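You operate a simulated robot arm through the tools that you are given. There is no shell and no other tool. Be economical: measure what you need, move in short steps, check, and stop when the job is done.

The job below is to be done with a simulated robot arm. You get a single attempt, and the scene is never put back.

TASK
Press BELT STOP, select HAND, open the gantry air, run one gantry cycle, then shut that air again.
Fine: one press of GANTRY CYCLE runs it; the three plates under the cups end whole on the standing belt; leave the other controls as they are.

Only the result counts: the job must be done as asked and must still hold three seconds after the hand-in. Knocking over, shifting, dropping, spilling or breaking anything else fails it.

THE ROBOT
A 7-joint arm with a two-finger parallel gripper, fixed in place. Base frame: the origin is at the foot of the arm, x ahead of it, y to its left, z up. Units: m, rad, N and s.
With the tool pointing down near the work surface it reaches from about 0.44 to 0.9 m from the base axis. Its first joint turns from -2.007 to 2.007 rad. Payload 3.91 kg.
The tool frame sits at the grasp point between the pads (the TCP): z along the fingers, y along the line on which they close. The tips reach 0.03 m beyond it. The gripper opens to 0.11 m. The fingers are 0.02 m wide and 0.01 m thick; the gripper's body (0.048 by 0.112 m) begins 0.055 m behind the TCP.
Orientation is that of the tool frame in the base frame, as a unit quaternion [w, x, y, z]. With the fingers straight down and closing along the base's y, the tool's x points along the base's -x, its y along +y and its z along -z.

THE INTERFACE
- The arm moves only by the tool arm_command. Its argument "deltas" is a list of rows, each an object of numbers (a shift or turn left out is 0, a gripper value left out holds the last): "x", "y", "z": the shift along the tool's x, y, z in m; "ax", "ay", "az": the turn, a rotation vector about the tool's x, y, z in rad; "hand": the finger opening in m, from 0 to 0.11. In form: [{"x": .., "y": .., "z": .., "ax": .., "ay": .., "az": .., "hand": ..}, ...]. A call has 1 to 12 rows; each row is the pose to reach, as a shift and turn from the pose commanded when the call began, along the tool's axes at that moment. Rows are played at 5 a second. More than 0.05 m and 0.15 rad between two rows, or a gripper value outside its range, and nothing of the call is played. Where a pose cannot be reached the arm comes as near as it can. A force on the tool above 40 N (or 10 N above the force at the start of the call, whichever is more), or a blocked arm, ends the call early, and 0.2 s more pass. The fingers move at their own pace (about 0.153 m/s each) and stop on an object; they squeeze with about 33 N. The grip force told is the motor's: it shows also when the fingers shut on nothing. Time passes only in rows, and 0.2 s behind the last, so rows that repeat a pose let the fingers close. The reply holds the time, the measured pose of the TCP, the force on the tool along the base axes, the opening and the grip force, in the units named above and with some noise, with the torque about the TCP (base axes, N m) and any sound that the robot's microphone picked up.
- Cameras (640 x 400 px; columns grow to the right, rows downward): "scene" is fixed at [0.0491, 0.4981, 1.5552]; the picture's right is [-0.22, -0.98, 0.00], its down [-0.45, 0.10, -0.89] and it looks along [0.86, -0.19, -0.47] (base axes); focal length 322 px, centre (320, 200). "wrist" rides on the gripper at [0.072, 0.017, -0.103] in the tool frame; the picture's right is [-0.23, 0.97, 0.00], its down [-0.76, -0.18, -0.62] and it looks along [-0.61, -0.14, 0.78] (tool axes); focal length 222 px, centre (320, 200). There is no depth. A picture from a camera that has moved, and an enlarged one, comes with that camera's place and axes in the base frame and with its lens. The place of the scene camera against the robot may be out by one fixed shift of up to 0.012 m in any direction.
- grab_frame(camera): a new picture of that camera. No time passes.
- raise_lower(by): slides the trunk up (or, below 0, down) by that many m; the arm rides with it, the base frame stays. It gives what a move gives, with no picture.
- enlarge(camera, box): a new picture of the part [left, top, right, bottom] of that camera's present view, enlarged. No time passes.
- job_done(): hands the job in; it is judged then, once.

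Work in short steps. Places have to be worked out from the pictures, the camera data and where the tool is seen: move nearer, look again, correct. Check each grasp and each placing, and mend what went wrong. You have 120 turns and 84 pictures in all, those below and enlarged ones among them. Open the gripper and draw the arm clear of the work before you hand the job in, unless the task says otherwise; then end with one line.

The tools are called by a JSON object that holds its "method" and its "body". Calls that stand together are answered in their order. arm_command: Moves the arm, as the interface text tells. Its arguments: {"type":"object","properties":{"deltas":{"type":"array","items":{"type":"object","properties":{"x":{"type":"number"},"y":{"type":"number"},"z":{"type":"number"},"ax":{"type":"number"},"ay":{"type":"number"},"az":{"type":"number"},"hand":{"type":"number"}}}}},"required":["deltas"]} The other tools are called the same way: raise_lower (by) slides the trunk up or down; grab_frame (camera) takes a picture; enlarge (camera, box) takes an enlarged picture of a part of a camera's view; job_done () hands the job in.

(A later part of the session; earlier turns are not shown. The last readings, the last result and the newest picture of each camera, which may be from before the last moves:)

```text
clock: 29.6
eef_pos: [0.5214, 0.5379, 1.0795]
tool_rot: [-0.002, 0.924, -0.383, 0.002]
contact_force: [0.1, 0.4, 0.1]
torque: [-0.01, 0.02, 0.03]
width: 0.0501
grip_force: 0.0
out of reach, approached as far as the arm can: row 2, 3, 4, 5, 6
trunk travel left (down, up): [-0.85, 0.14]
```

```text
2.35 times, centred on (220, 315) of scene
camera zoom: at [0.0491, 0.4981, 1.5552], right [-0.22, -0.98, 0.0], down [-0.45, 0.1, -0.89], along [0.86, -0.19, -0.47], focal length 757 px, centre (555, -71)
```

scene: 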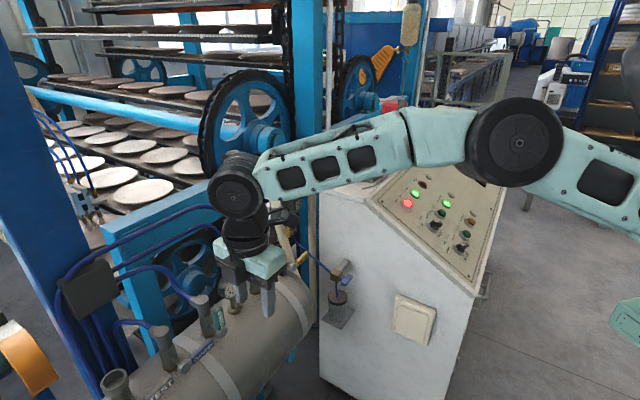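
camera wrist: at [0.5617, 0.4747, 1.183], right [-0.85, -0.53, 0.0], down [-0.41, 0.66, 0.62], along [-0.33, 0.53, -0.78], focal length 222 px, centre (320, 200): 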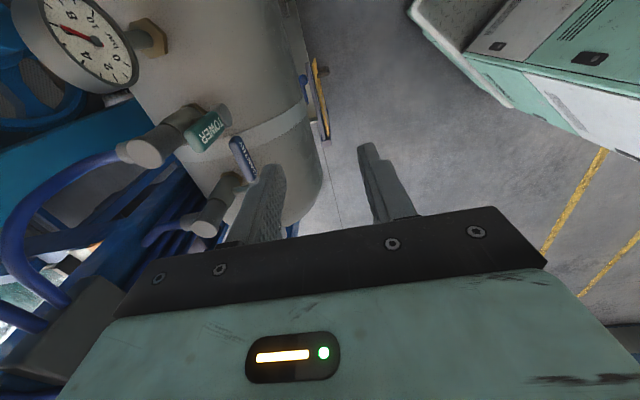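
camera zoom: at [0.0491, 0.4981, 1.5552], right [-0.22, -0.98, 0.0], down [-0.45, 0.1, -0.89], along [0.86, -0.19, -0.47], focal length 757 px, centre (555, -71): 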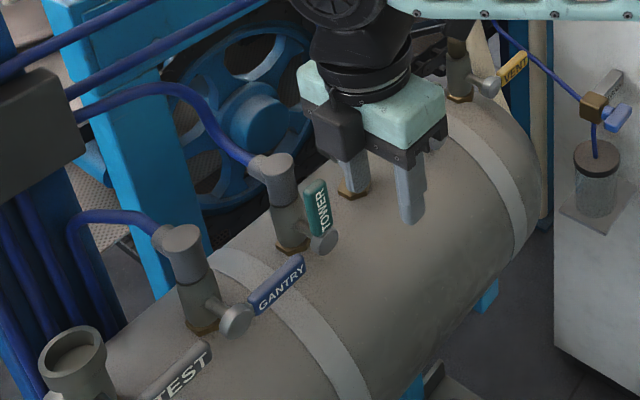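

The reach limit cut that move short at (0.521, 0.538, 1.08). Since the lever is lower, I first descend in front of the tank (free space there) and shift along the tank, then try outward again.

{"method": "arm_command", "body": {"deltas": [{"x": -0.012, "z": 0.03}, {"x": -0.025, "z": 0.065}, {"x": -0.0375, "z": 0.1}, {"x": -0.0375, "y": -0.02, "z": 0.1}, {"x": -0.0375, "y": -0.04, "z": 0.1}, {"x": -0.0375, "y": -0.055, "z": 0.1}]}}

{"method": "grab_frame", "body": {"camera": "scene"}}

```text
clock: 31.0
eef_pos: [0.4967, 0.543, 0.9804]
tool_rot: [-0.002, 0.923, -0.384, 0.003]
contact_force: [0.0, 0.1, -0.4]
torque: [0.0, 0.0, 0.02]
width: 0.0498
grip_force: 0.0
out of reach, approached as far as the arm can: row 1, 2, 3, 4, 5, 6
trunk travel left (down, up): [-0.85, 0.14]
```

```text
41 pictures are left
```

scene: 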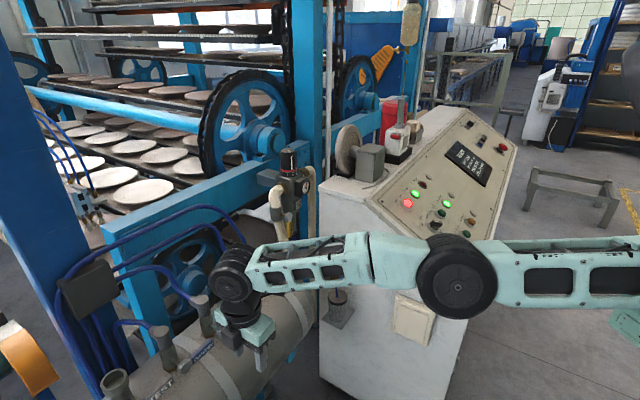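

The limit here (radius 0.74) is well short of what the arm managed at the panel, so the arm seems wound up from the knob turn. I retreat and unwind the wrist toward the opposite yaw (-45°), which also closes the jaws along the spindle.

{"method": "arm_command", "body": {"deltas": [{"x": 0.002, "y": 0.03, "z": -0.034}, {"x": 0.004, "y": 0.06, "z": -0.068}, {"x": 0.006, "y": 0.09, "z": -0.102}, {"x": 0.009, "y": 0.12, "z": -0.136}, {"x": 0.011, "y": 0.1485, "z": -0.17}, {"x": 0.011, "y": 0.1485, "z": -0.17}]}}

{"method": "arm_command", "body": {"deltas": [{"az": 0.13}, {"az": 0.26}, {"az": 0.39}, {"az": 0.52}, {"az": 0.65}, {"az": 0.78}, {"az": 0.91}, {"az": 1.04}, {"az": 1.17}, {"az": 1.3}, {"az": 1.43}, {"az": 1.57}]}}

{"method": "grab_frame", "body": {"camera": "scene"}}

```text
clock: 32.4
eef_pos: [0.3989, 0.4302, 1.1513]
tool_rot: [-0.001, 0.924, -0.383, 0.002]
contact_force: [0.2, 0.1, 0.6]
torque: [-0.03, 0.03, -0.02]
width: 0.0501
grip_force: 0.1
trunk travel left (down, up): [-0.85, 0.14]
```

```text
clock: 35.0
eef_pos: [0.3979, 0.4308, 1.1515]
tool_rot: [0.003, -0.381, 0.925, 0.0]
contact_force: [0.0, -0.1, 0.4]
torque: [-0.01, -0.02, 0.0]
width: 0.0501
grip_force: 0.0
trunk travel left (down, up): [-0.85, 0.14]
```

```text
40 pictures are left
```

scene: 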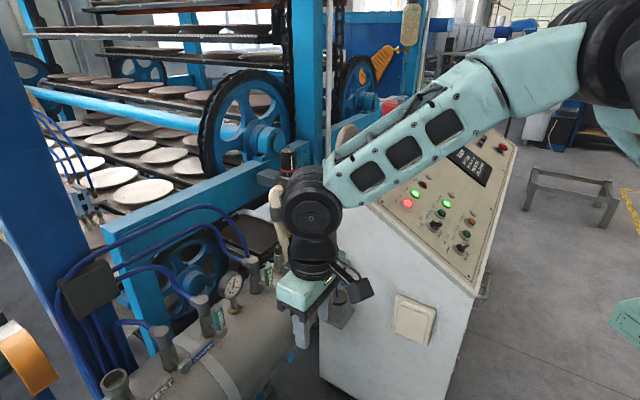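

Relative yaw is back at zero. I test how far out the arm now reaches at this height (tips stay 12 cm above the valves).

{"method": "arm_command", "body": {"deltas": [{"x": -0.04}, {"x": -0.08}, {"x": -0.12}, {"x": -0.16}, {"x": -0.2}, {"x": -0.2}]}}

```text
clock: 36.4
eef_pos: [0.5257, 0.5333, 1.1489]
tool_rot: [0.002, -0.383, 0.924, -0.001]
contact_force: [-0.2, 0.2, 0.3]
torque: [0.0, 0.06, 0.01]
width: 0.05
grip_force: 0.1
out of reach, approached as far as the arm can: row 4, 5, 6
trunk travel left (down, up): [-0.85, 0.14]
```

Still limited, but all stopping points lie near y ≈ 0.54, so the reach centre may lie ahead of the base axis. I test a tangential move (+x, slightly -y) at the same height to learn the boundary.

{"method": "arm_command", "body": {"deltas": [{"x": -0.015, "y": -0.037}, {"x": -0.032, "y": -0.074}, {"x": -0.032, "y": -0.074}, {"x": -0.054, "y": -0.053}, {"x": -0.075, "y": -0.032}, {"x": -0.075, "y": -0.032}]}}

```text
clock: 37.8
eef_pos: [0.5792, 0.505, 1.1481]
tool_rot: [0.002, -0.383, 0.924, 0.0]
contact_force: [0.7, -0.2, -0.2]
torque: [0.01, 0.02, 0.02]
width: 0.05
grip_force: 0.1
out of reach, approached as far as the arm can: row 2, 3, 4, 5, 6
trunk travel left (down, up): [-0.85, 0.14]
```

The boundary fits a circle about (0.28, 0): the shoulder sits ahead of the base axis, so a vertical tool can't reach the lever. I can get there by tilting the tool about 55° outward along heading (0.42, 0.91) with the trunk lowered so the wrist isn't straight. I retreat, then lower the trunk.

{"method": "arm_command", "body": {"deltas": [{"x": 0.045, "z": -0.02, "hand": 0}, {"x": 0.089, "z": -0.04}, {"x": 0.134, "z": -0.06}, {"x": 0.178, "z": -0.08}, {"x": 0.223, "y": 0.003, "z": -0.1}, {"x": 0.223, "y": 0.003, "z": -0.1}]}}

{"method": "raise_lower", "body": {"by": -0.2}}

{"method": "grab_frame", "body": {"camera": "scene"}}

```text
clock: 39.2
eef_pos: [0.4212, 0.35, 1.2466]
tool_rot: [0.002, -0.382, 0.924, 0.0]
contact_force: [-0.1, -0.7, -0.2]
torque: [-0.02, -0.04, 0.0]
width: 0.0001
grip_force: 33.2
trunk travel left (down, up): [-0.85, 0.14]
```

```text
clock: 41.4
eef_pos: [0.4212, 0.3518, 1.0477]
tool_rot: [0.003, -0.382, 0.924, 0.0]
contact_force: [0.1, 0.0, -0.2]
torque: [0.01, 0.04, -0.04]
width: 0.0
grip_force: 33.2
trunk travel left (down, up): [-0.65, 0.34]
```

```text
39 pictures are left
```

scene: 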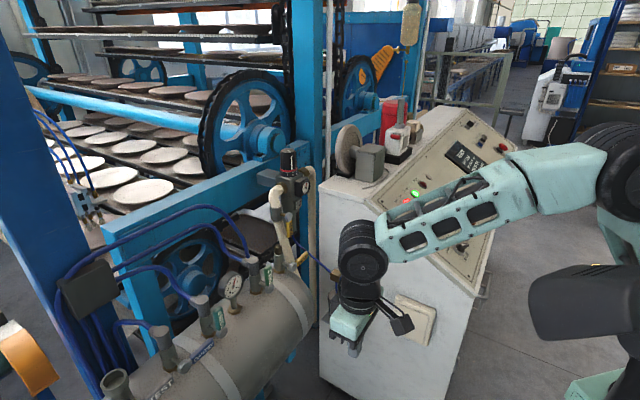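

The arm and trunk are fine. I lower the trunk a further 12 cm so the forearm stays flatter than the hand, then yaw to the 65° heading and extend with the tool still vertical.

{"method": "raise_lower", "body": {"by": -0.12}}

{"method": "arm_command", "body": {"deltas": [{"x": -0.024, "y": 0.003, "z": 0.017, "az": -0.09}, {"x": -0.048, "y": 0.006, "z": 0.034, "az": -0.18}, {"x": -0.072, "y": 0.009, "z": 0.051, "az": -0.27}, {"x": -0.0962, "y": 0.0113, "z": 0.068, "az": -0.353}, {"x": -0.0962, "y": 0.0113, "z": 0.068, "az": -0.353}]}}

{"method": "grab_frame", "body": {"camera": "scene"}}

```text
clock: 42.9
eef_pos: [0.421, 0.3507, 0.928]
tool_rot: [0.002, -0.382, 0.924, -0.001]
contact_force: [-0.5, -0.1, 0.1]
torque: [0.0, 0.01, -0.02]
width: 0.0002
grip_force: 33.1
trunk travel left (down, up): [-0.53, 0.46]
```

```text
clock: 44.1
eef_pos: [0.4811, 0.428, 0.8591]
tool_rot: [0.002, -0.538, 0.843, 0.0]
contact_force: [-0.9, 0.2, -0.1]
torque: [0.0, 0.01, 0.06]
width: 0.0
grip_force: 33.4
trunk travel left (down, up): [-0.53, 0.46]
```

```text
38 pictures are left
```

scene: 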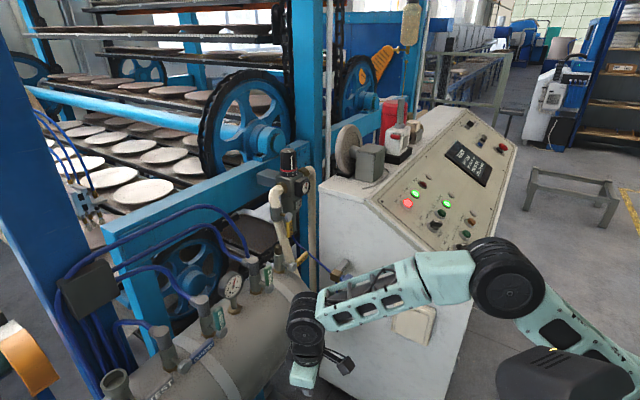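

Now I tilt outward about the wrist (the wrist centre stays put), 55° in seven rows; the fingertips should end about 5 cm in front of the lever.

{"method": "arm_command", "body": {"deltas": [{"x": -0.0265, "z": -0.0019, "ay": -0.14}, {"x": -0.0525, "z": -0.0074, "ay": -0.28}, {"x": -0.0775, "z": -0.0165, "ay": -0.42}, {"x": -0.1009, "z": -0.029, "ay": -0.56}, {"x": -0.1224, "z": -0.0447, "ay": -0.7}, {"x": -0.1415, "z": -0.0632, "ay": -0.84}, {"x": -0.1556, "z": -0.081, "ay": -0.96}, {"x": -0.1556, "z": -0.081, "ay": -0.96}]}}

{"method": "grab_frame", "body": {"camera": "wrist"}}

{"method": "enlarge", "body": {"camera": "scene", "box": [130, 230, 370, 400]}}

```text
clock: 45.9
eef_pos: [0.5461, 0.5673, 0.9416]
tool_rot: [0.392, -0.477, 0.746, 0.249]
contact_force: [-1.4, -0.5, -0.7]
torque: [0.0, -0.01, 0.0]
width: 0.0001
grip_force: 33.0
trunk travel left (down, up): [-0.53, 0.46]
```

```text
37 pictures are left
camera wrist: at [0.478, 0.4602, 0.9416], right [-0.83, 0.53, 0.18], down [0.13, -0.14, 0.98], along [0.54, 0.84, 0.05], focal length 222 px, centre (320, 200)
```

wrist: 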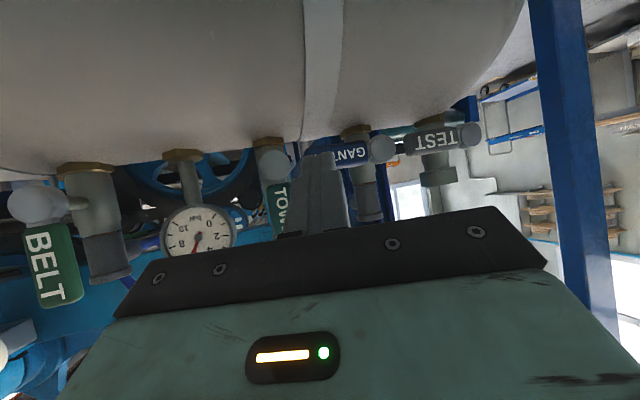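

```text
2.35 times, centred on (250, 315) of scene
camera zoom: at [0.0491, 0.4981, 1.5552], right [-0.22, -0.98, 0.0], down [-0.45, 0.1, -0.89], along [0.86, -0.19, -0.47], focal length 757 px, centre (485, -71)
```

zoom: 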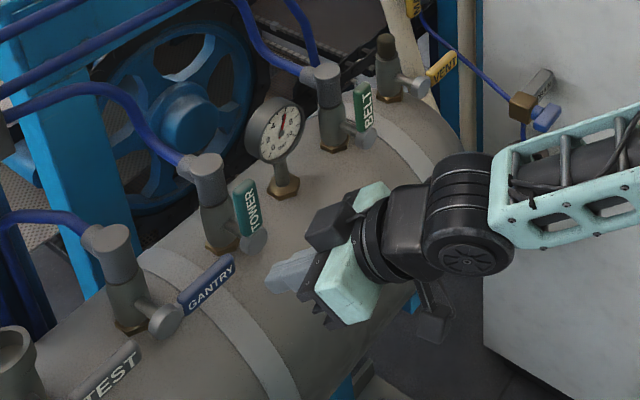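

The tilt worked; the finger is in front of the lever and this view confirms the hub at (0.541, 0.684, 0.915). I drop the tips below the lever and slide in underneath it.

{"method": "arm_command", "body": {"deltas": [{"x": 0.0166, "y": 0.001, "z": 0.0188}, {"x": 0.0332, "y": 0.0018, "z": 0.0375}, {"x": 0.022, "y": 0.002, "z": 0.054}, {"x": 0.01, "y": 0.002, "z": 0.071}, {"x": -0.001, "y": 0.002, "z": 0.087}, {"x": -0.001, "y": 0.002, "z": 0.087}]}}

{"method": "grab_frame", "body": {"camera": "wrist"}}

{"method": "enlarge", "body": {"camera": "scene", "box": [130, 260, 290, 400]}}

```text
clock: 47.3
eef_pos: [0.5748, 0.6324, 0.8959]
tool_rot: [0.392, -0.478, 0.746, 0.249]
contact_force: [-16.8, -29.0, 13.3]
torque: [-0.4, 0.08, -0.3]
width: 0.0
grip_force: 33.3
trunk travel left (down, up): [-0.53, 0.46]
```

```text
35 pictures are left
camera wrist: at [0.5061, 0.5252, 0.8948], right [-0.83, 0.53, 0.18], down [0.13, -0.14, 0.98], along [0.54, 0.84, 0.05], focal length 222 px, centre (320, 200)
```

wrist: 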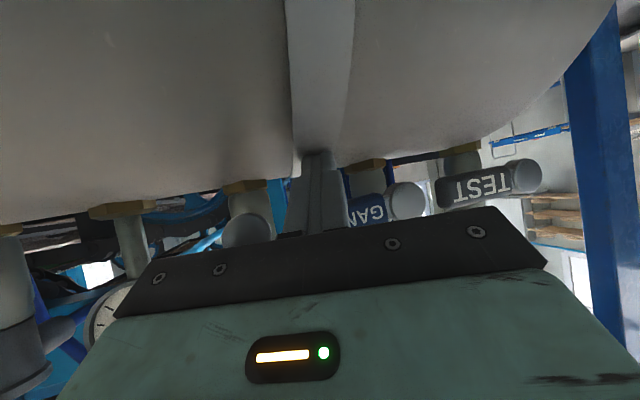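

```text
2.86 times, centred on (210, 330) of scene
camera zoom: at [0.0491, 0.4981, 1.5552], right [-0.22, -0.98, 0.0], down [-0.45, 0.1, -0.89], along [0.86, -0.19, -0.47], focal length 919 px, centre (634, -171)
```

zoom: 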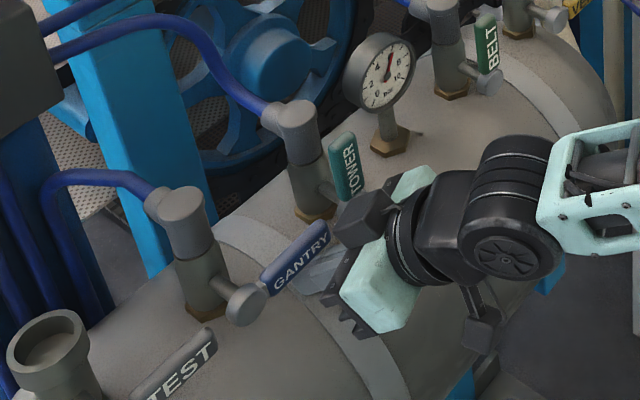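

There's about 36 N of contact on the tip, most likely the tank strap behind the lever. I back off slightly along the fingers and start raising the lever along its arc to about 45°.

{"method": "arm_command", "body": {"deltas": [{"z": -0.0146}, {"x": -0.0049, "y": 0.001, "z": -0.0176}, {"x": -0.01, "y": -0.001, "z": -0.022}, {"x": -0.0155, "y": -0.0031, "z": -0.0267}, {"x": -0.022, "y": -0.0033, "z": -0.031}, {"x": -0.0284, "y": -0.0034, "z": -0.0357}, {"x": -0.035, "y": -0.002, "z": -0.04}, {"x": -0.041, "y": -0.0006, "z": -0.0432}]}}

{"method": "enlarge", "body": {"camera": "scene", "box": [130, 260, 290, 400]}}

```text
clock: 49.1
eef_pos: [0.5709, 0.6237, 0.9511]
tool_rot: [0.391, -0.478, 0.747, 0.248]
contact_force: [-0.2, -0.4, -1.1]
torque: [-0.02, 0.02, 0.0]
width: 0.0
grip_force: 33.1
trunk travel left (down, up): [-0.53, 0.46]
```

```text
2.86 times, centred on (210, 330) of scene
camera zoom: at [0.0491, 0.4981, 1.5552], right [-0.22, -0.98, 0.0], down [-0.45, 0.1, -0.89], along [0.86, -0.19, -0.47], focal length 919 px, centre (634, -171)
```

zoom: 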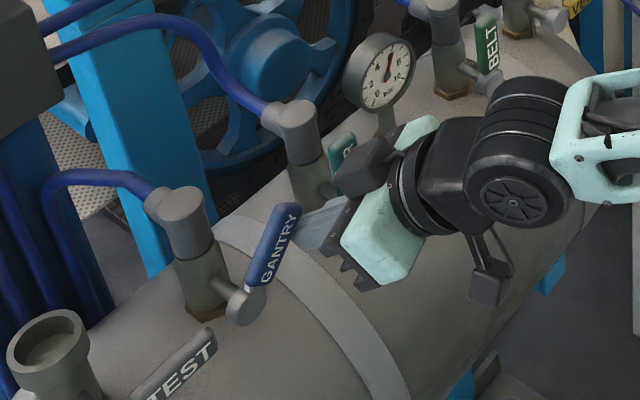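

The lever is following, at about 40° now. I continue the arc to upright.

{"method": "arm_command", "body": {"deltas": [{"x": -0.0064, "y": 0.0035, "z": -0.003}, {"x": -0.0128, "y": 0.007, "z": -0.0058}, {"x": -0.019, "y": 0.0125, "z": -0.0075}, {"x": -0.0249, "y": 0.0181, "z": -0.0092}, {"x": -0.03, "y": 0.0258, "z": -0.0092}, {"x": -0.0348, "y": 0.0335, "z": -0.0091}, {"x": -0.0356, "y": 0.0372, "z": -0.008}, {"x": -0.036, "y": 0.039, "z": -0.0075}]}}

{"method": "enlarge", "body": {"camera": "scene", "box": [130, 260, 290, 400]}}

{"method": "grab_frame", "body": {"camera": "wrist"}}

```text
clock: 50.9
eef_pos: [0.5467, 0.6494, 0.9845]
tool_rot: [0.392, -0.475, 0.748, 0.245]
contact_force: [16.8, -37.5, -0.1]
torque: [-0.37, -0.16, -0.67]
width: 0.0001
grip_force: 32.8
trunk travel left (down, up): [-0.53, 0.46]
```

```text
2.86 times, centred on (210, 330) of scene
camera zoom: at [0.0491, 0.4981, 1.5552], right [-0.22, -0.98, 0.0], down [-0.45, 0.1, -0.89], along [0.86, -0.19, -0.47], focal length 919 px, centre (634, -171)
```

zoom: 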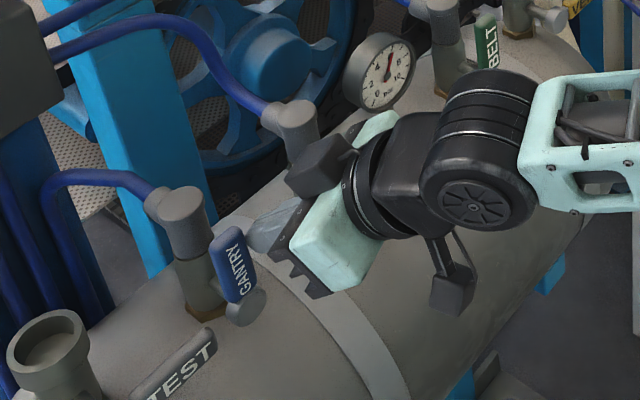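

```text
31 pictures are left
camera wrist: at [0.4776, 0.541, 0.9845], right [-0.83, 0.53, 0.18], down [0.12, -0.14, 0.98], along [0.55, 0.83, 0.05], focal length 222 px, centre (320, 200)
```

wrist: 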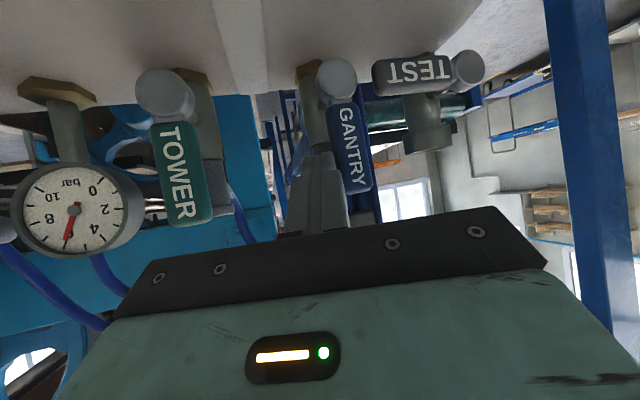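

The GANTRY lever is upright like TOWER, and the force shows its stop. I ease off, withdraw along the heading and untilt to vertical.

{"method": "arm_command", "body": {"deltas": [{"x": 0.0016, "y": -0.0075, "z": -0.0023}, {"x": 0.024, "y": -0.0075, "z": -0.035}, {"x": 0.0472, "y": -0.0075, "z": -0.068}, {"x": 0.0737, "y": -0.0075, "z": -0.0699, "ay": 0.14}, {"x": 0.0997, "y": -0.0075, "z": -0.0754, "ay": 0.28}, {"x": 0.1247, "y": -0.0075, "z": -0.0845, "ay": 0.42}, {"x": 0.1481, "y": -0.0075, "z": -0.097, "ay": 0.56}, {"x": 0.1696, "y": -0.0075, "z": -0.1127, "ay": 0.7}, {"x": 0.1887, "y": -0.0075, "z": -0.1312, "ay": 0.84}, {"x": 0.2028, "y": -0.0075, "z": -0.149, "ay": 0.96}, {"x": 0.2028, "y": -0.0075, "z": -0.149, "ay": 0.96}]}}

{"method": "grab_frame", "body": {"camera": "scene"}}

```text
clock: 53.3
eef_pos: [0.4493, 0.4336, 0.9022]
tool_rot: [0.002, -0.539, 0.842, -0.001]
contact_force: [-0.3, 0.0, 0.4]
torque: [-0.02, 0.02, -0.01]
width: 0.0
grip_force: 32.6
trunk travel left (down, up): [-0.53, 0.46]
```

```text
30 pictures are left
```

scene: 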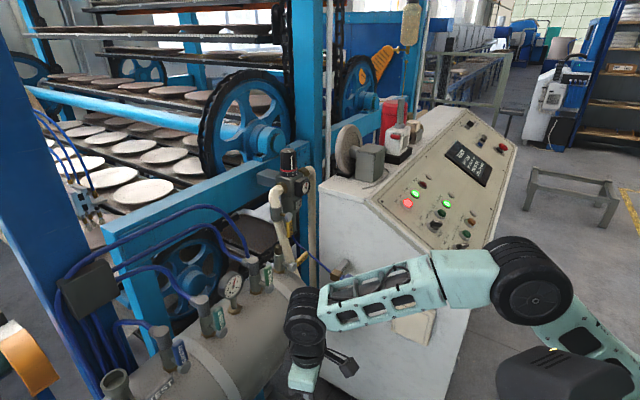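

I check the display and the plates under the cups before running the cycle.

{"method": "enlarge", "body": {"camera": "scene", "box": [440, 135, 500, 190]}}

{"method": "enlarge", "body": {"camera": "scene", "box": [20, 100, 200, 240]}}

```text
7.27 times, centred on (470, 162) of scene
camera zoom: at [0.0491, 0.4981, 1.5552], right [-0.22, -0.98, 0.0], down [-0.45, 0.1, -0.89], along [0.86, -0.19, -0.47], focal length 2340 px, centre (-771, 473)
```

zoom: 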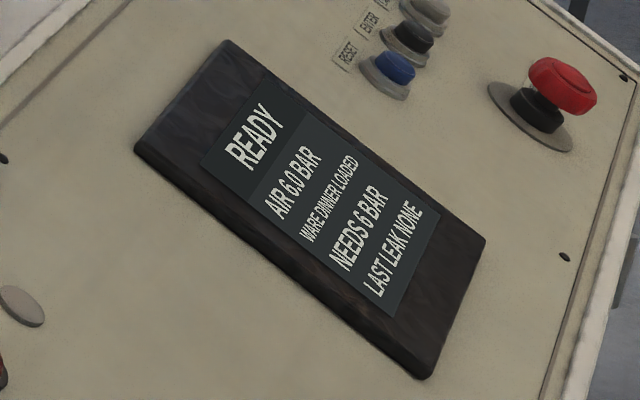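

```text
2.86 times, centred on (110, 170) of scene
camera zoom: at [0.0491, 0.4981, 1.5552], right [-0.22, -0.98, 0.0], down [-0.45, 0.1, -0.89], along [0.86, -0.19, -0.47], focal length 919 px, centre (920, 286)
```

zoom: 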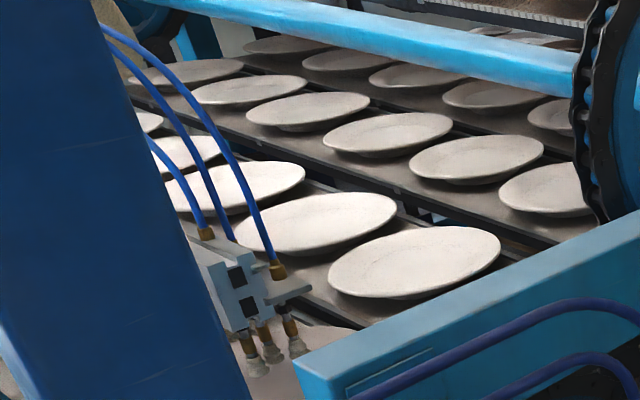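

The display reads READY, 6.0 bar, DINNER loaded. I raise the trunk back and swing the arm toward the panel for GANTRY CYCLE.

{"method": "raise_lower", "body": {"by": 0.32}}

{"method": "arm_command", "body": {"deltas": [{"x": 0.035, "y": -0.029, "z": -0.003, "az": 0.103}, {"x": 0.07, "y": -0.0585, "z": -0.006, "az": 0.206}, {"x": 0.105, "y": -0.088, "z": -0.008, "az": 0.31}, {"x": 0.14, "y": -0.117, "z": -0.011, "az": 0.413}, {"x": 0.1745, "y": -0.146, "z": -0.014, "az": 0.516}, {"x": 0.2095, "y": -0.1756, "z": -0.016, "az": 0.619}, {"x": 0.2444, "y": -0.205, "z": -0.019, "az": 0.722}, {"x": 0.279, "y": -0.234, "z": -0.022, "az": 0.825}, {"x": 0.314, "y": -0.2635, "z": -0.025, "az": 0.929}, {"x": 0.349, "y": -0.2927, "z": -0.027, "az": 1.032}, {"x": 0.384, "y": -0.322, "z": -0.03, "az": 1.135}, {"x": 0.384, "y": -0.322, "z": -0.03, "az": 1.135}]}}

```text
clock: 56.4
eef_pos: [0.4504, 0.4347, 1.2233]
tool_rot: [0.002, -0.539, 0.842, 0.0]
contact_force: [0.1, 0.7, 0.0]
torque: [-0.01, -0.02, 0.0]
width: 0.0
grip_force: 33.6
trunk travel left (down, up): [-0.85, 0.14]
```

```text
clock: 59.0
eef_pos: [0.5811, -0.0522, 1.2528]
tool_rot: [0.002, -0.001, 1.0, 0.001]
contact_force: [-0.1, -0.2, -0.1]
torque: [0.03, 0.0, 0.02]
width: 0.0
grip_force: 32.9
trunk travel left (down, up): [-0.85, 0.14]
```

I go to a hover over GANTRY CYCLE, tilting along the panel normal.

{"method": "arm_command", "body": {"deltas": [{"x": -0.0256, "y": -0.0183, "z": 0.0256, "ax": -0.04, "ay": -0.04}, {"x": -0.0513, "y": -0.0365, "z": 0.0513, "ax": -0.08, "ay": -0.08}, {"x": -0.0769, "y": -0.0548, "z": 0.0769, "ax": -0.12, "ay": -0.12}, {"x": -0.1025, "y": -0.073, "z": 0.1025, "ax": -0.16, "ay": -0.16}, {"x": -0.1281, "y": -0.0913, "z": 0.1281, "ax": -0.2, "ay": -0.2}, {"x": -0.1538, "y": -0.1095, "z": 0.1538, "ax": -0.24, "ay": -0.24}, {"x": -0.1794, "y": -0.1278, "z": 0.1794, "ax": -0.28, "ay": -0.28}, {"x": -0.205, "y": -0.146, "z": 0.205, "ax": -0.32, "ay": -0.32}, {"x": -0.205, "y": -0.146, "z": 0.205, "ax": -0.32, "ay": -0.32}]}}

{"method": "grab_frame", "body": {"camera": "wrist"}}

{"method": "enlarge", "body": {"camera": "wrist", "box": [240, 80, 400, 240]}}

```text
clock: 61.0
eef_pos: [0.7871, -0.1955, 1.0481]
tool_rot: [0.161, -0.001, 0.974, 0.16]
contact_force: [-0.2, 0.0, 0.5]
torque: [-0.01, 0.02, -0.02]
width: 0.0
grip_force: 32.7
trunk travel left (down, up): [-0.85, 0.14]
```

```text
27 pictures are left
camera wrist: at [0.6835, -0.2082, 1.1242], right [0.16, 0.91, 0.37], down [0.54, -0.4, 0.74], along [0.83, 0.08, -0.56], focal length 222 px, centre (320, 200)
```

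wrist: 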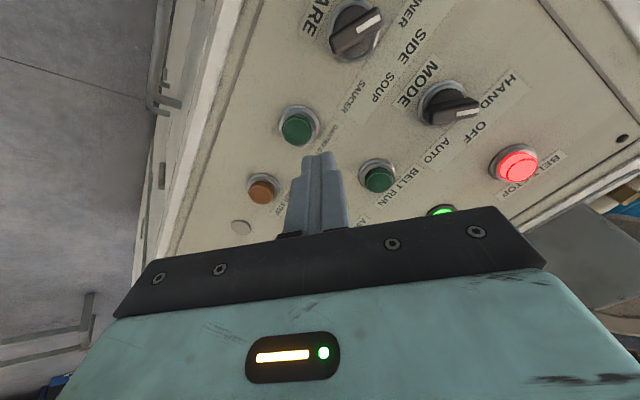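

```text
2.50 times, centred on (320, 160) of wrist
camera zoom: at [0.6835, -0.2082, 1.1242], right [0.16, 0.91, 0.37], down [0.54, -0.4, 0.74], along [0.83, 0.08, -0.56], focal length 555 px, centre (320, 300)
```

zoom: 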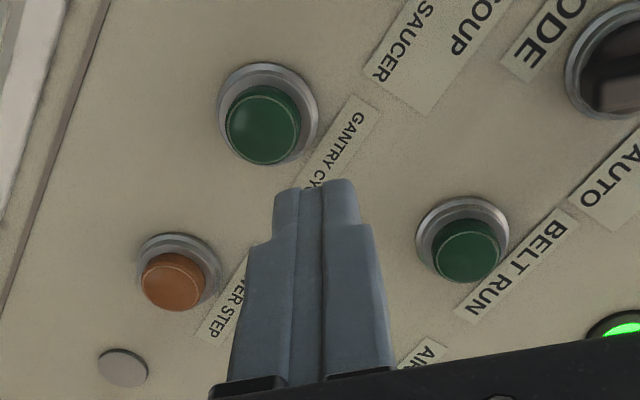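

The GANTRY CYCLE cap lies about 2 cm to tool -y of my axis. I shift over and come 4 cm closer, then look again.

{"method": "arm_command", "body": {"deltas": [{"x": 0.002, "y": -0.0105, "z": 0.0}, {"x": 0.003, "y": -0.0205, "z": 0.015}, {"x": 0.003, "y": -0.0205, "z": 0.03}, {"x": 0.003, "y": -0.0205, "z": 0.03}]}}

{"method": "enlarge", "body": {"camera": "wrist", "box": [240, 80, 400, 240]}}

```text
clock: 62.0
eef_pos: [0.7935, -0.2054, 1.0138]
tool_rot: [0.16, -0.002, 0.974, 0.16]
contact_force: [0.4, -0.3, -0.3]
torque: [0.02, 0.0, 0.0]
width: 0.0
grip_force: 32.9
trunk travel left (down, up): [-0.85, 0.14]
```

```text
2.50 times, centred on (320, 160) of wrist
camera zoom: at [0.6906, -0.2174, 1.0899], right [0.16, 0.91, 0.37], down [0.54, -0.4, 0.74], along [0.83, 0.08, -0.56], focal length 555 px, centre (320, 300)
```

zoom: 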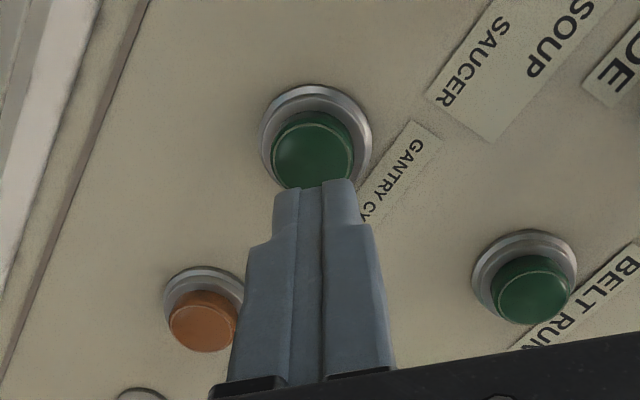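

The cap is now ahead of the tips, about 3.8 cm away and 2 mm to the side. I press along the axis once, in small steps.

{"method": "arm_command", "body": {"deltas": [{"y": -0.002, "z": 0.015}, {"y": -0.002, "z": 0.027}, {"y": -0.002, "z": 0.034}, {"y": -0.002, "z": 0.038}, {"y": -0.002, "z": 0.041}, {"y": -0.002, "z": 0.043}]}}

{"method": "enlarge", "body": {"camera": "wrist", "box": [240, 80, 400, 240]}}

```text
clock: 63.4
eef_pos: [0.8061, -0.1943, 0.9745]
tool_rot: [0.16, -0.001, 0.974, 0.159]
contact_force: [0.0, -0.1, 1.1]
torque: [-0.02, -0.02, -0.02]
width: 0.0002
grip_force: 33.1
trunk travel left (down, up): [-0.85, 0.14]
```

```text
2.50 times, centred on (320, 160) of wrist
camera zoom: at [0.7046, -0.2064, 1.0501], right [0.16, 0.91, 0.37], down [0.54, -0.4, 0.74], along [0.83, 0.08, -0.56], focal length 555 px, centre (320, 300)
```

zoom: 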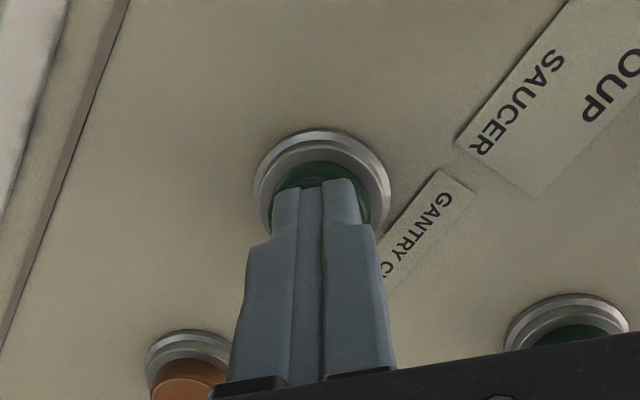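

No contact yet (force about zero), but the tips are very close. I continue in small steps.

{"method": "arm_command", "body": {"deltas": [{"z": 0.003}, {"z": 0.006}, {"z": 0.009}, {"z": 0.012}]}}

```text
clock: 64.4
eef_pos: [0.81, -0.1917, 0.964]
tool_rot: [0.161, -0.001, 0.974, 0.159]
contact_force: [-3.0, -2.3, 7.4]
torque: [0.07, -0.06, -0.01]
width: 0.0
grip_force: 33.0
trunk travel left (down, up): [-0.85, 0.14]
heard: click
```

It clicked with light force. I release and back away, then look at the display and gantry.

{"method": "arm_command", "body": {"deltas": [{"z": -0.03}, {"z": -0.07}, {"z": -0.1}, {"z": -0.1}]}}

{"method": "grab_frame", "body": {"camera": "scene"}}

{"method": "enlarge", "body": {"camera": "scene", "box": [440, 135, 500, 190]}}

```text
clock: 65.4
eef_pos: [0.7791, -0.2208, 1.0538]
tool_rot: [0.16, -0.002, 0.974, 0.159]
contact_force: [-0.2, -0.5, 0.3]
torque: [0.01, -0.03, 0.03]
width: 0.0
grip_force: 33.2
trunk travel left (down, up): [-0.85, 0.14]
```

```text
23 pictures are left
```

scene: 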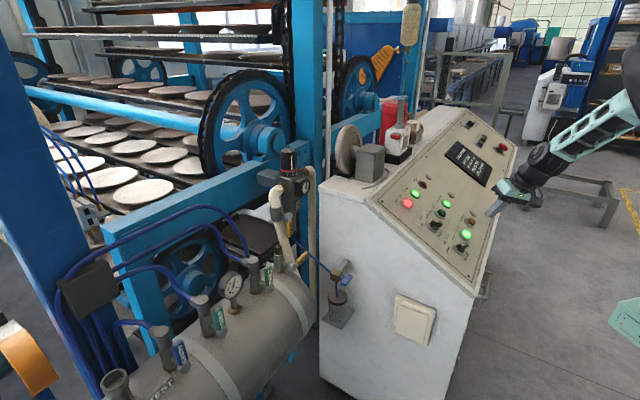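

```text
7.27 times, centred on (470, 162) of scene
camera zoom: at [0.0491, 0.4981, 1.5552], right [-0.22, -0.98, 0.0], down [-0.45, 0.1, -0.89], along [0.86, -0.19, -0.47], focal length 2340 px, centre (-771, 473)
```

zoom: 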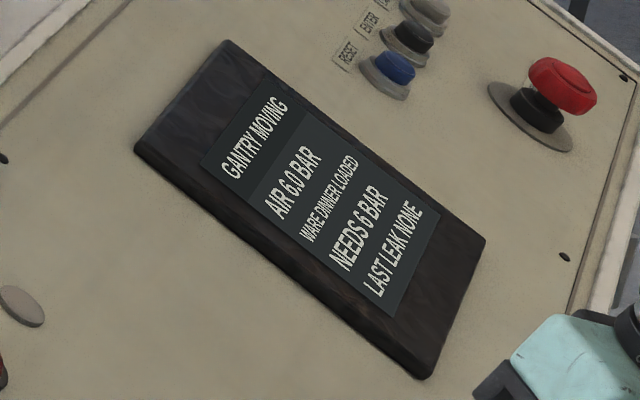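

GANTRY MOVING, with the button lit. While it runs I bring the arm back to a neutral vertical pose, then wait.

{"method": "arm_command", "body": {"deltas": [{"x": 0.0169, "y": 0.0289, "z": -0.0233, "ax": 0.04, "ay": 0.04}, {"x": 0.0338, "y": 0.0579, "z": -0.0465, "ax": 0.08, "ay": 0.08}, {"x": 0.0506, "y": 0.0868, "z": -0.0698, "ax": 0.12, "ay": 0.12}, {"x": 0.0675, "y": 0.1158, "z": -0.093, "ax": 0.16, "ay": 0.16}, {"x": 0.0844, "y": 0.1447, "z": -0.1163, "ax": 0.2, "ay": 0.2}, {"x": 0.1013, "y": 0.1736, "z": -0.1395, "ax": 0.24, "ay": 0.24}, {"x": 0.1181, "y": 0.2026, "z": -0.1628, "ax": 0.28, "ay": 0.28}, {"x": 0.135, "y": 0.2315, "z": -0.186, "ax": 0.32, "ay": 0.32}, {"x": 0.135, "y": 0.2315, "z": -0.186, "ax": 0.32, "ay": 0.32}]}}

{"method": "arm_command", "body": {"deltas": [{}, {}, {}, {}, {}, {}, {}, {}, {}, {}, {}, {}]}}

{"method": "grab_frame", "body": {"camera": "scene"}}

```text
clock: 67.4
eef_pos: [0.5824, -0.0546, 1.2507]
tool_rot: [0.002, 0.0, 1.0, 0.0]
contact_force: [-0.4, 0.5, 0.0]
torque: [0.0, -0.03, -0.01]
width: 0.0
grip_force: 32.4
trunk travel left (down, up): [-0.85, 0.14]
```

```text
clock: 70.0
eef_pos: [0.5825, -0.053, 1.2491]
tool_rot: [0.002, -0.001, 1.0, 0.001]
contact_force: [0.0, -0.2, -0.1]
torque: [-0.01, -0.02, -0.01]
width: 0.0
grip_force: 33.1
trunk travel left (down, up): [-0.85, 0.14]
```

```text
21 pictures are left
```

scene: 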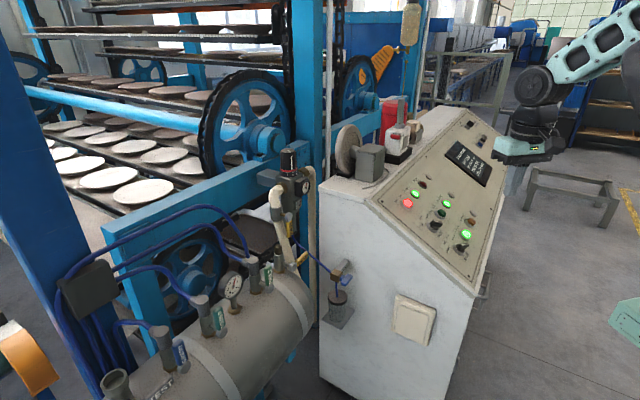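

Still moving (button lit). I move the arm back over toward the tank at a safe height while it finishes, reversing the earlier swing.

{"method": "arm_command", "body": {"deltas": [{"x": 0.012, "y": 0.044, "z": 0.003, "az": -0.103}, {"x": 0.024, "y": 0.0885, "z": 0.006, "az": -0.206}, {"x": 0.036, "y": 0.133, "z": 0.008, "az": -0.31}, {"x": 0.048, "y": 0.177, "z": 0.011, "az": -0.413}, {"x": 0.06, "y": 0.221, "z": 0.014, "az": -0.516}, {"x": 0.072, "y": 0.2655, "z": 0.016, "az": -0.619}, {"x": 0.084, "y": 0.31, "z": 0.019, "az": -0.722}, {"x": 0.096, "y": 0.354, "z": 0.022, "az": -0.825}, {"x": 0.108, "y": 0.3985, "z": 0.025, "az": -0.929}, {"x": 0.12, "y": 0.4427, "z": 0.027, "az": -1.032}, {"x": 0.132, "y": 0.487, "z": 0.03, "az": -1.135}, {"x": 0.132, "y": 0.487, "z": 0.03, "az": -1.135}]}}

{"method": "enlarge", "body": {"camera": "scene", "box": [400, 130, 500, 250]}}

```text
clock: 72.6
eef_pos: [0.4474, 0.4345, 1.2176]
tool_rot: [0.003, -0.54, 0.842, -0.001]
contact_force: [0.3, 0.4, 0.0]
torque: [0.01, 0.0, 0.03]
width: 0.0
grip_force: 32.7
trunk travel left (down, up): [-0.85, 0.14]
```

```text
3.33 times, centred on (450, 190) of scene
camera zoom: at [0.0491, 0.4981, 1.5552], right [-0.22, -0.98, 0.0], down [-0.45, 0.1, -0.89], along [0.86, -0.19, -0.47], focal length 1072 px, centre (-113, 233)
```

zoom: 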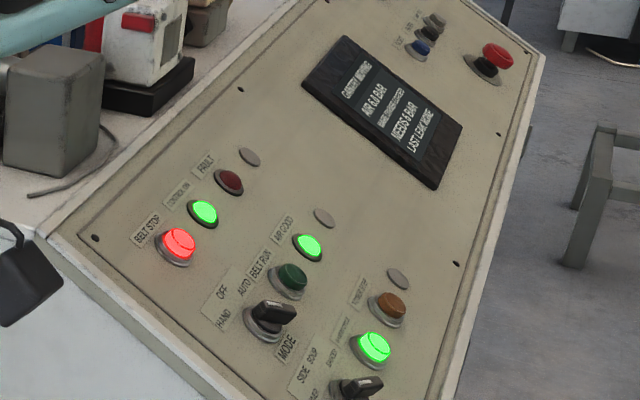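

The gantry is still moving. I use the time to lower the trunk 0.30 m again, away from everything, and then check.

{"method": "raise_lower", "body": {"by": -0.3}}

{"method": "arm_command", "body": {"deltas": [{"x": -0.015, "y": 0.02, "z": 0.017, "az": -0.025}, {"x": -0.0303, "y": 0.0405, "z": 0.0345, "az": -0.05}, {"x": -0.0303, "y": 0.0405, "z": 0.0345, "az": -0.05}, {"x": -0.0303, "y": 0.0405, "z": 0.0345, "az": -0.05}, {"x": -0.0303, "y": 0.0405, "z": 0.0345, "az": -0.05}, {"x": -0.0303, "y": 0.0405, "z": 0.0345, "az": -0.05}, {"x": -0.0303, "y": 0.0405, "z": 0.0345, "az": -0.05}, {"x": -0.0303, "y": 0.0405, "z": 0.0345, "az": -0.05}, {"x": -0.0303, "y": 0.0405, "z": 0.0345, "az": -0.05}, {"x": -0.0303, "y": 0.0405, "z": 0.0345, "az": -0.05}, {"x": -0.0303, "y": 0.0405, "z": 0.0345, "az": -0.05}, {"x": -0.0303, "y": 0.0405, "z": 0.0345, "az": -0.05}]}}

{"method": "enlarge", "body": {"camera": "scene", "box": [400, 130, 500, 250]}}

```text
clock: 75.6
eef_pos: [0.4477, 0.4334, 0.9174]
tool_rot: [0.003, -0.539, 0.842, -0.001]
contact_force: [-0.3, 0.1, 0.3]
torque: [0.0, -0.02, 0.01]
width: 0.0
grip_force: 32.9
trunk travel left (down, up): [-0.55, 0.44]
```

```text
clock: 78.2
eef_pos: [0.4235, 0.4771, 0.8831]
tool_rot: [0.003, -0.559, 0.829, -0.001]
contact_force: [-0.1, -0.4, 0.1]
torque: [0.02, -0.01, 0.02]
width: 0.0
grip_force: 32.7
trunk travel left (down, up): [-0.55, 0.44]
```

```text
3.33 times, centred on (450, 190) of scene
camera zoom: at [0.0491, 0.4981, 1.5552], right [-0.22, -0.98, 0.0], down [-0.45, 0.1, -0.89], along [0.86, -0.19, -0.47], focal length 1072 px, centre (-113, 233)
```

zoom: 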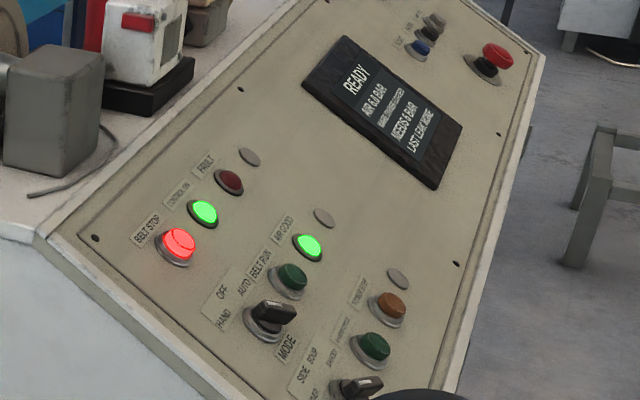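

The cycle has finished: READY, button dark, no fault. Now I tilt 60° outward about the wrist to close the gantry air.

{"method": "arm_command", "body": {"deltas": [{"x": -0.0265, "z": -0.0019, "ay": -0.14}, {"x": -0.0525, "z": -0.0074, "ay": -0.28}, {"x": -0.0775, "z": -0.0165, "ay": -0.42}, {"x": -0.1009, "z": -0.029, "ay": -0.56}, {"x": -0.1224, "z": -0.0447, "ay": -0.7}, {"x": -0.1415, "z": -0.0632, "ay": -0.84}, {"x": -0.1578, "z": -0.0842, "ay": -0.98}, {"x": -0.1645, "z": -0.095, "ay": -1.047}, {"x": -0.1645, "z": -0.095, "ay": -1.047}]}}

{"method": "grab_frame", "body": {"camera": "wrist"}}

{"method": "enlarge", "body": {"camera": "scene", "box": [110, 260, 290, 400]}}

```text
clock: 80.2
eef_pos: [0.4891, 0.6306, 0.9781]
tool_rot: [0.418, -0.482, 0.718, 0.279]
contact_force: [0.0, 0.0, -1.1]
torque: [0.01, -0.01, -0.02]
width: 0.0001
grip_force: 33.3
trunk travel left (down, up): [-0.55, 0.44]
```

```text
18 pictures are left
camera wrist: at [0.4247, 0.5203, 0.9671], right [-0.86, 0.47, 0.2], down [0.1, -0.22, 0.97], along [0.5, 0.85, 0.14], focal length 222 px, centre (320, 200)
```

wrist: 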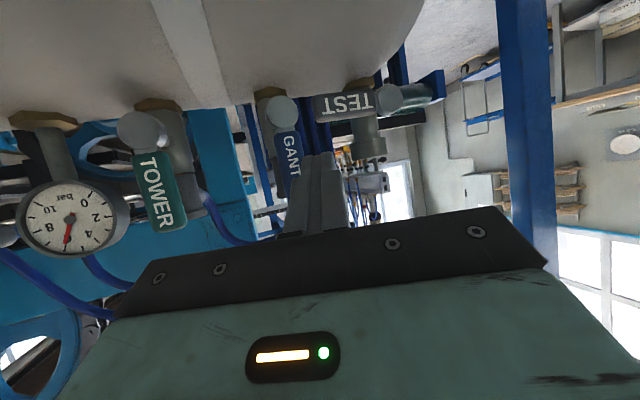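

```text
2.86 times, centred on (200, 330) of scene
camera zoom: at [0.0491, 0.4981, 1.5552], right [-0.22, -0.98, 0.0], down [-0.45, 0.1, -0.89], along [0.86, -0.19, -0.47], focal length 919 px, centre (663, -171)
```

zoom: 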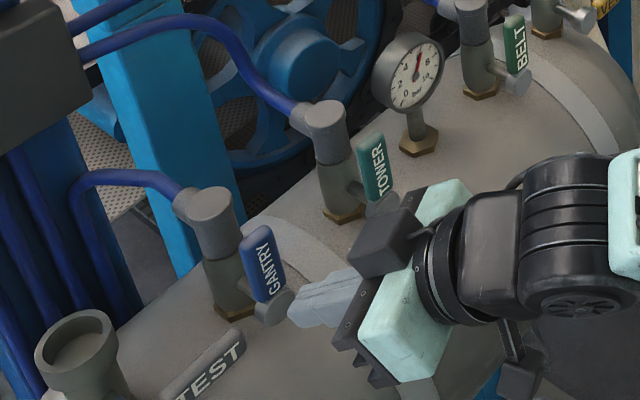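

The fingers are in front of the upright lever. I shift 8 mm to its far side and slide in horizontally beside its upper part.

{"method": "arm_command", "body": {"deltas": [{"x": -0.0015, "y": 0.0074, "z": 0.0027}, {"x": -0.012, "y": 0.0074, "z": 0.022}, {"x": -0.0235, "y": 0.0074, "z": 0.042}, {"x": -0.035, "y": 0.0074, "z": 0.0614}, {"x": -0.035, "y": 0.0074, "z": 0.0614}]}}

{"method": "grab_frame", "body": {"camera": "wrist"}}

{"method": "enlarge", "body": {"camera": "scene", "box": [110, 260, 290, 400]}}

```text
clock: 81.4
eef_pos: [0.5061, 0.7, 0.9781]
tool_rot: [0.416, -0.485, 0.717, 0.278]
contact_force: [0.7, 0.6, 0.5]
torque: [0.01, -0.03, -0.02]
width: 0.0002
grip_force: 33.1
trunk travel left (down, up): [-0.55, 0.44]
```

```text
16 pictures are left
camera wrist: at [0.4424, 0.5888, 0.9656], right [-0.86, 0.47, 0.19], down [0.1, -0.21, 0.97], along [0.5, 0.86, 0.14], focal length 222 px, centre (320, 200)
```

wrist: 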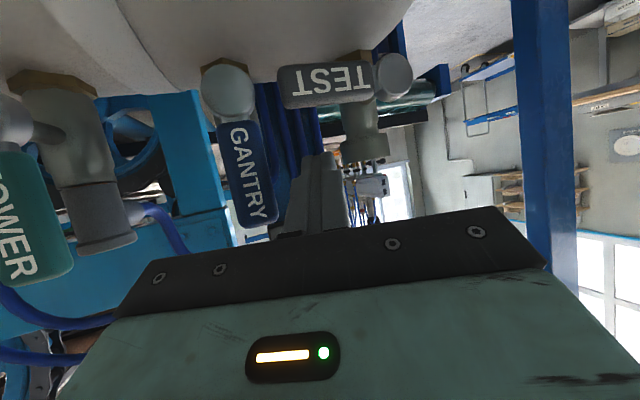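

```text
2.86 times, centred on (200, 330) of scene
camera zoom: at [0.0491, 0.4981, 1.5552], right [-0.22, -0.98, 0.0], down [-0.45, 0.1, -0.89], along [0.86, -0.19, -0.47], focal length 919 px, centre (663, -171)
```

zoom: 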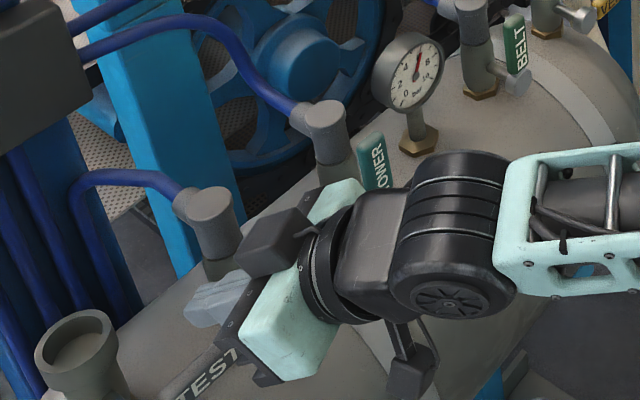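

The fingers stand on the far side of the lever, level with its upper half. I push it over and down along the arc to about 45°.

{"method": "arm_command", "body": {"deltas": [{"x": 0.0029, "y": -0.0181, "z": -0.007}, {"x": 0.0023, "y": -0.024, "z": -0.0103}, {"x": 0.0017, "y": -0.0301, "z": -0.0135}, {"x": 0.0027, "y": -0.037, "z": -0.0162}, {"x": 0.0038, "y": -0.0438, "z": -0.0189}, {"x": 0.0067, "y": -0.051, "z": -0.0206}, {"x": 0.0098, "y": -0.058, "z": -0.0223}]}}

{"method": "grab_frame", "body": {"camera": "wrist"}}

```text
clock: 83.0
eef_pos: [0.5495, 0.6551, 0.9812]
tool_rot: [0.416, -0.485, 0.717, 0.279]
contact_force: [-0.8, -0.7, 0.0]
torque: [-0.02, -0.03, -0.01]
width: 0.0001
grip_force: 33.0
trunk travel left (down, up): [-0.55, 0.44]
```

```text
14 pictures are left
camera wrist: at [0.4858, 0.5446, 0.9702], right [-0.86, 0.47, 0.19], down [0.1, -0.22, 0.97], along [0.5, 0.86, 0.14], focal length 222 px, centre (320, 200)
```

wrist: 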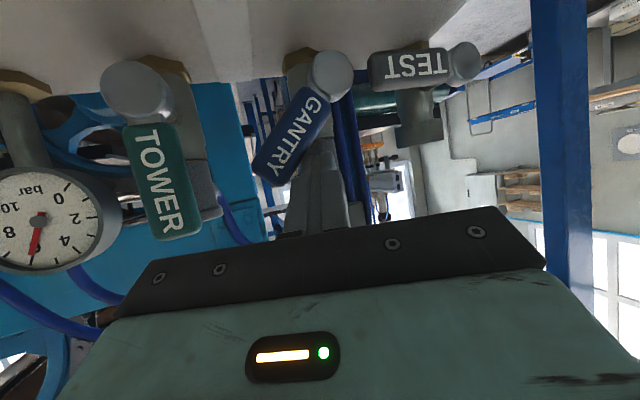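

The lever is at about 45° and follows well. I continue down to horizontal.

{"method": "arm_command", "body": {"deltas": [{"x": 0.0045, "y": -0.0064, "z": -0.0005}, {"x": 0.0091, "y": -0.0128, "z": -0.0009}, {"x": 0.0153, "y": -0.0183, "z": 0.0}, {"x": 0.0216, "y": -0.0237, "z": 0.0009}, {"x": 0.0295, "y": -0.0275, "z": 0.0036}, {"x": 0.0375, "y": -0.0312, "z": 0.0064}, {"x": 0.0418, "y": -0.0312, "z": 0.0089}, {"x": 0.0435, "y": -0.0312, "z": 0.01}]}}

{"method": "grab_frame", "body": {"camera": "wrist"}}

{"method": "enlarge", "body": {"camera": "scene", "box": [110, 260, 290, 400]}}

```text
clock: 84.9
eef_pos: [0.5735, 0.6335, 0.9519]
tool_rot: [0.423, -0.482, 0.712, 0.286]
contact_force: [-1.2, -1.9, 8.7]
torque: [0.16, -0.02, -0.05]
width: 0.0
grip_force: 33.5
trunk travel left (down, up): [-0.55, 0.44]
stopped in row 8: the force on the tool passed its limit (the readings are from after the stop); the commanded pose is now the measured one
```

```text
13 pictures are left
camera wrist: at [0.5102, 0.5233, 0.9363], right [-0.86, 0.46, 0.2], down [0.1, -0.23, 0.97], along [0.5, 0.85, 0.16], focal length 222 px, centre (320, 200)
```

wrist: 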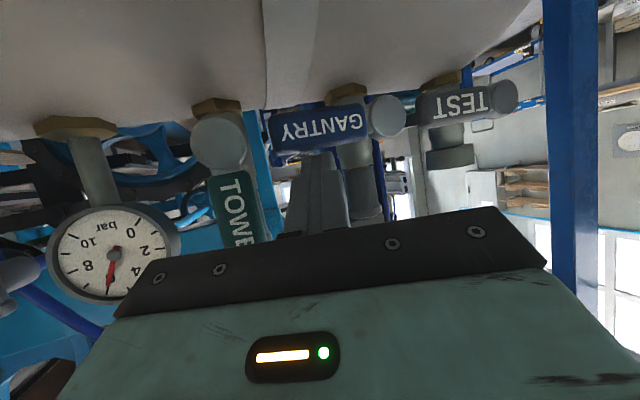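

```text
2.86 times, centred on (200, 330) of scene
camera zoom: at [0.0491, 0.4981, 1.5552], right [-0.22, -0.98, 0.0], down [-0.45, 0.1, -0.89], along [0.86, -0.19, -0.47], focal length 919 px, centre (663, -171)
```

zoom: 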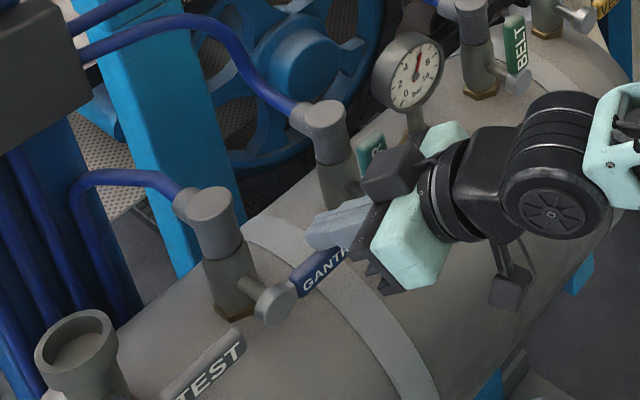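

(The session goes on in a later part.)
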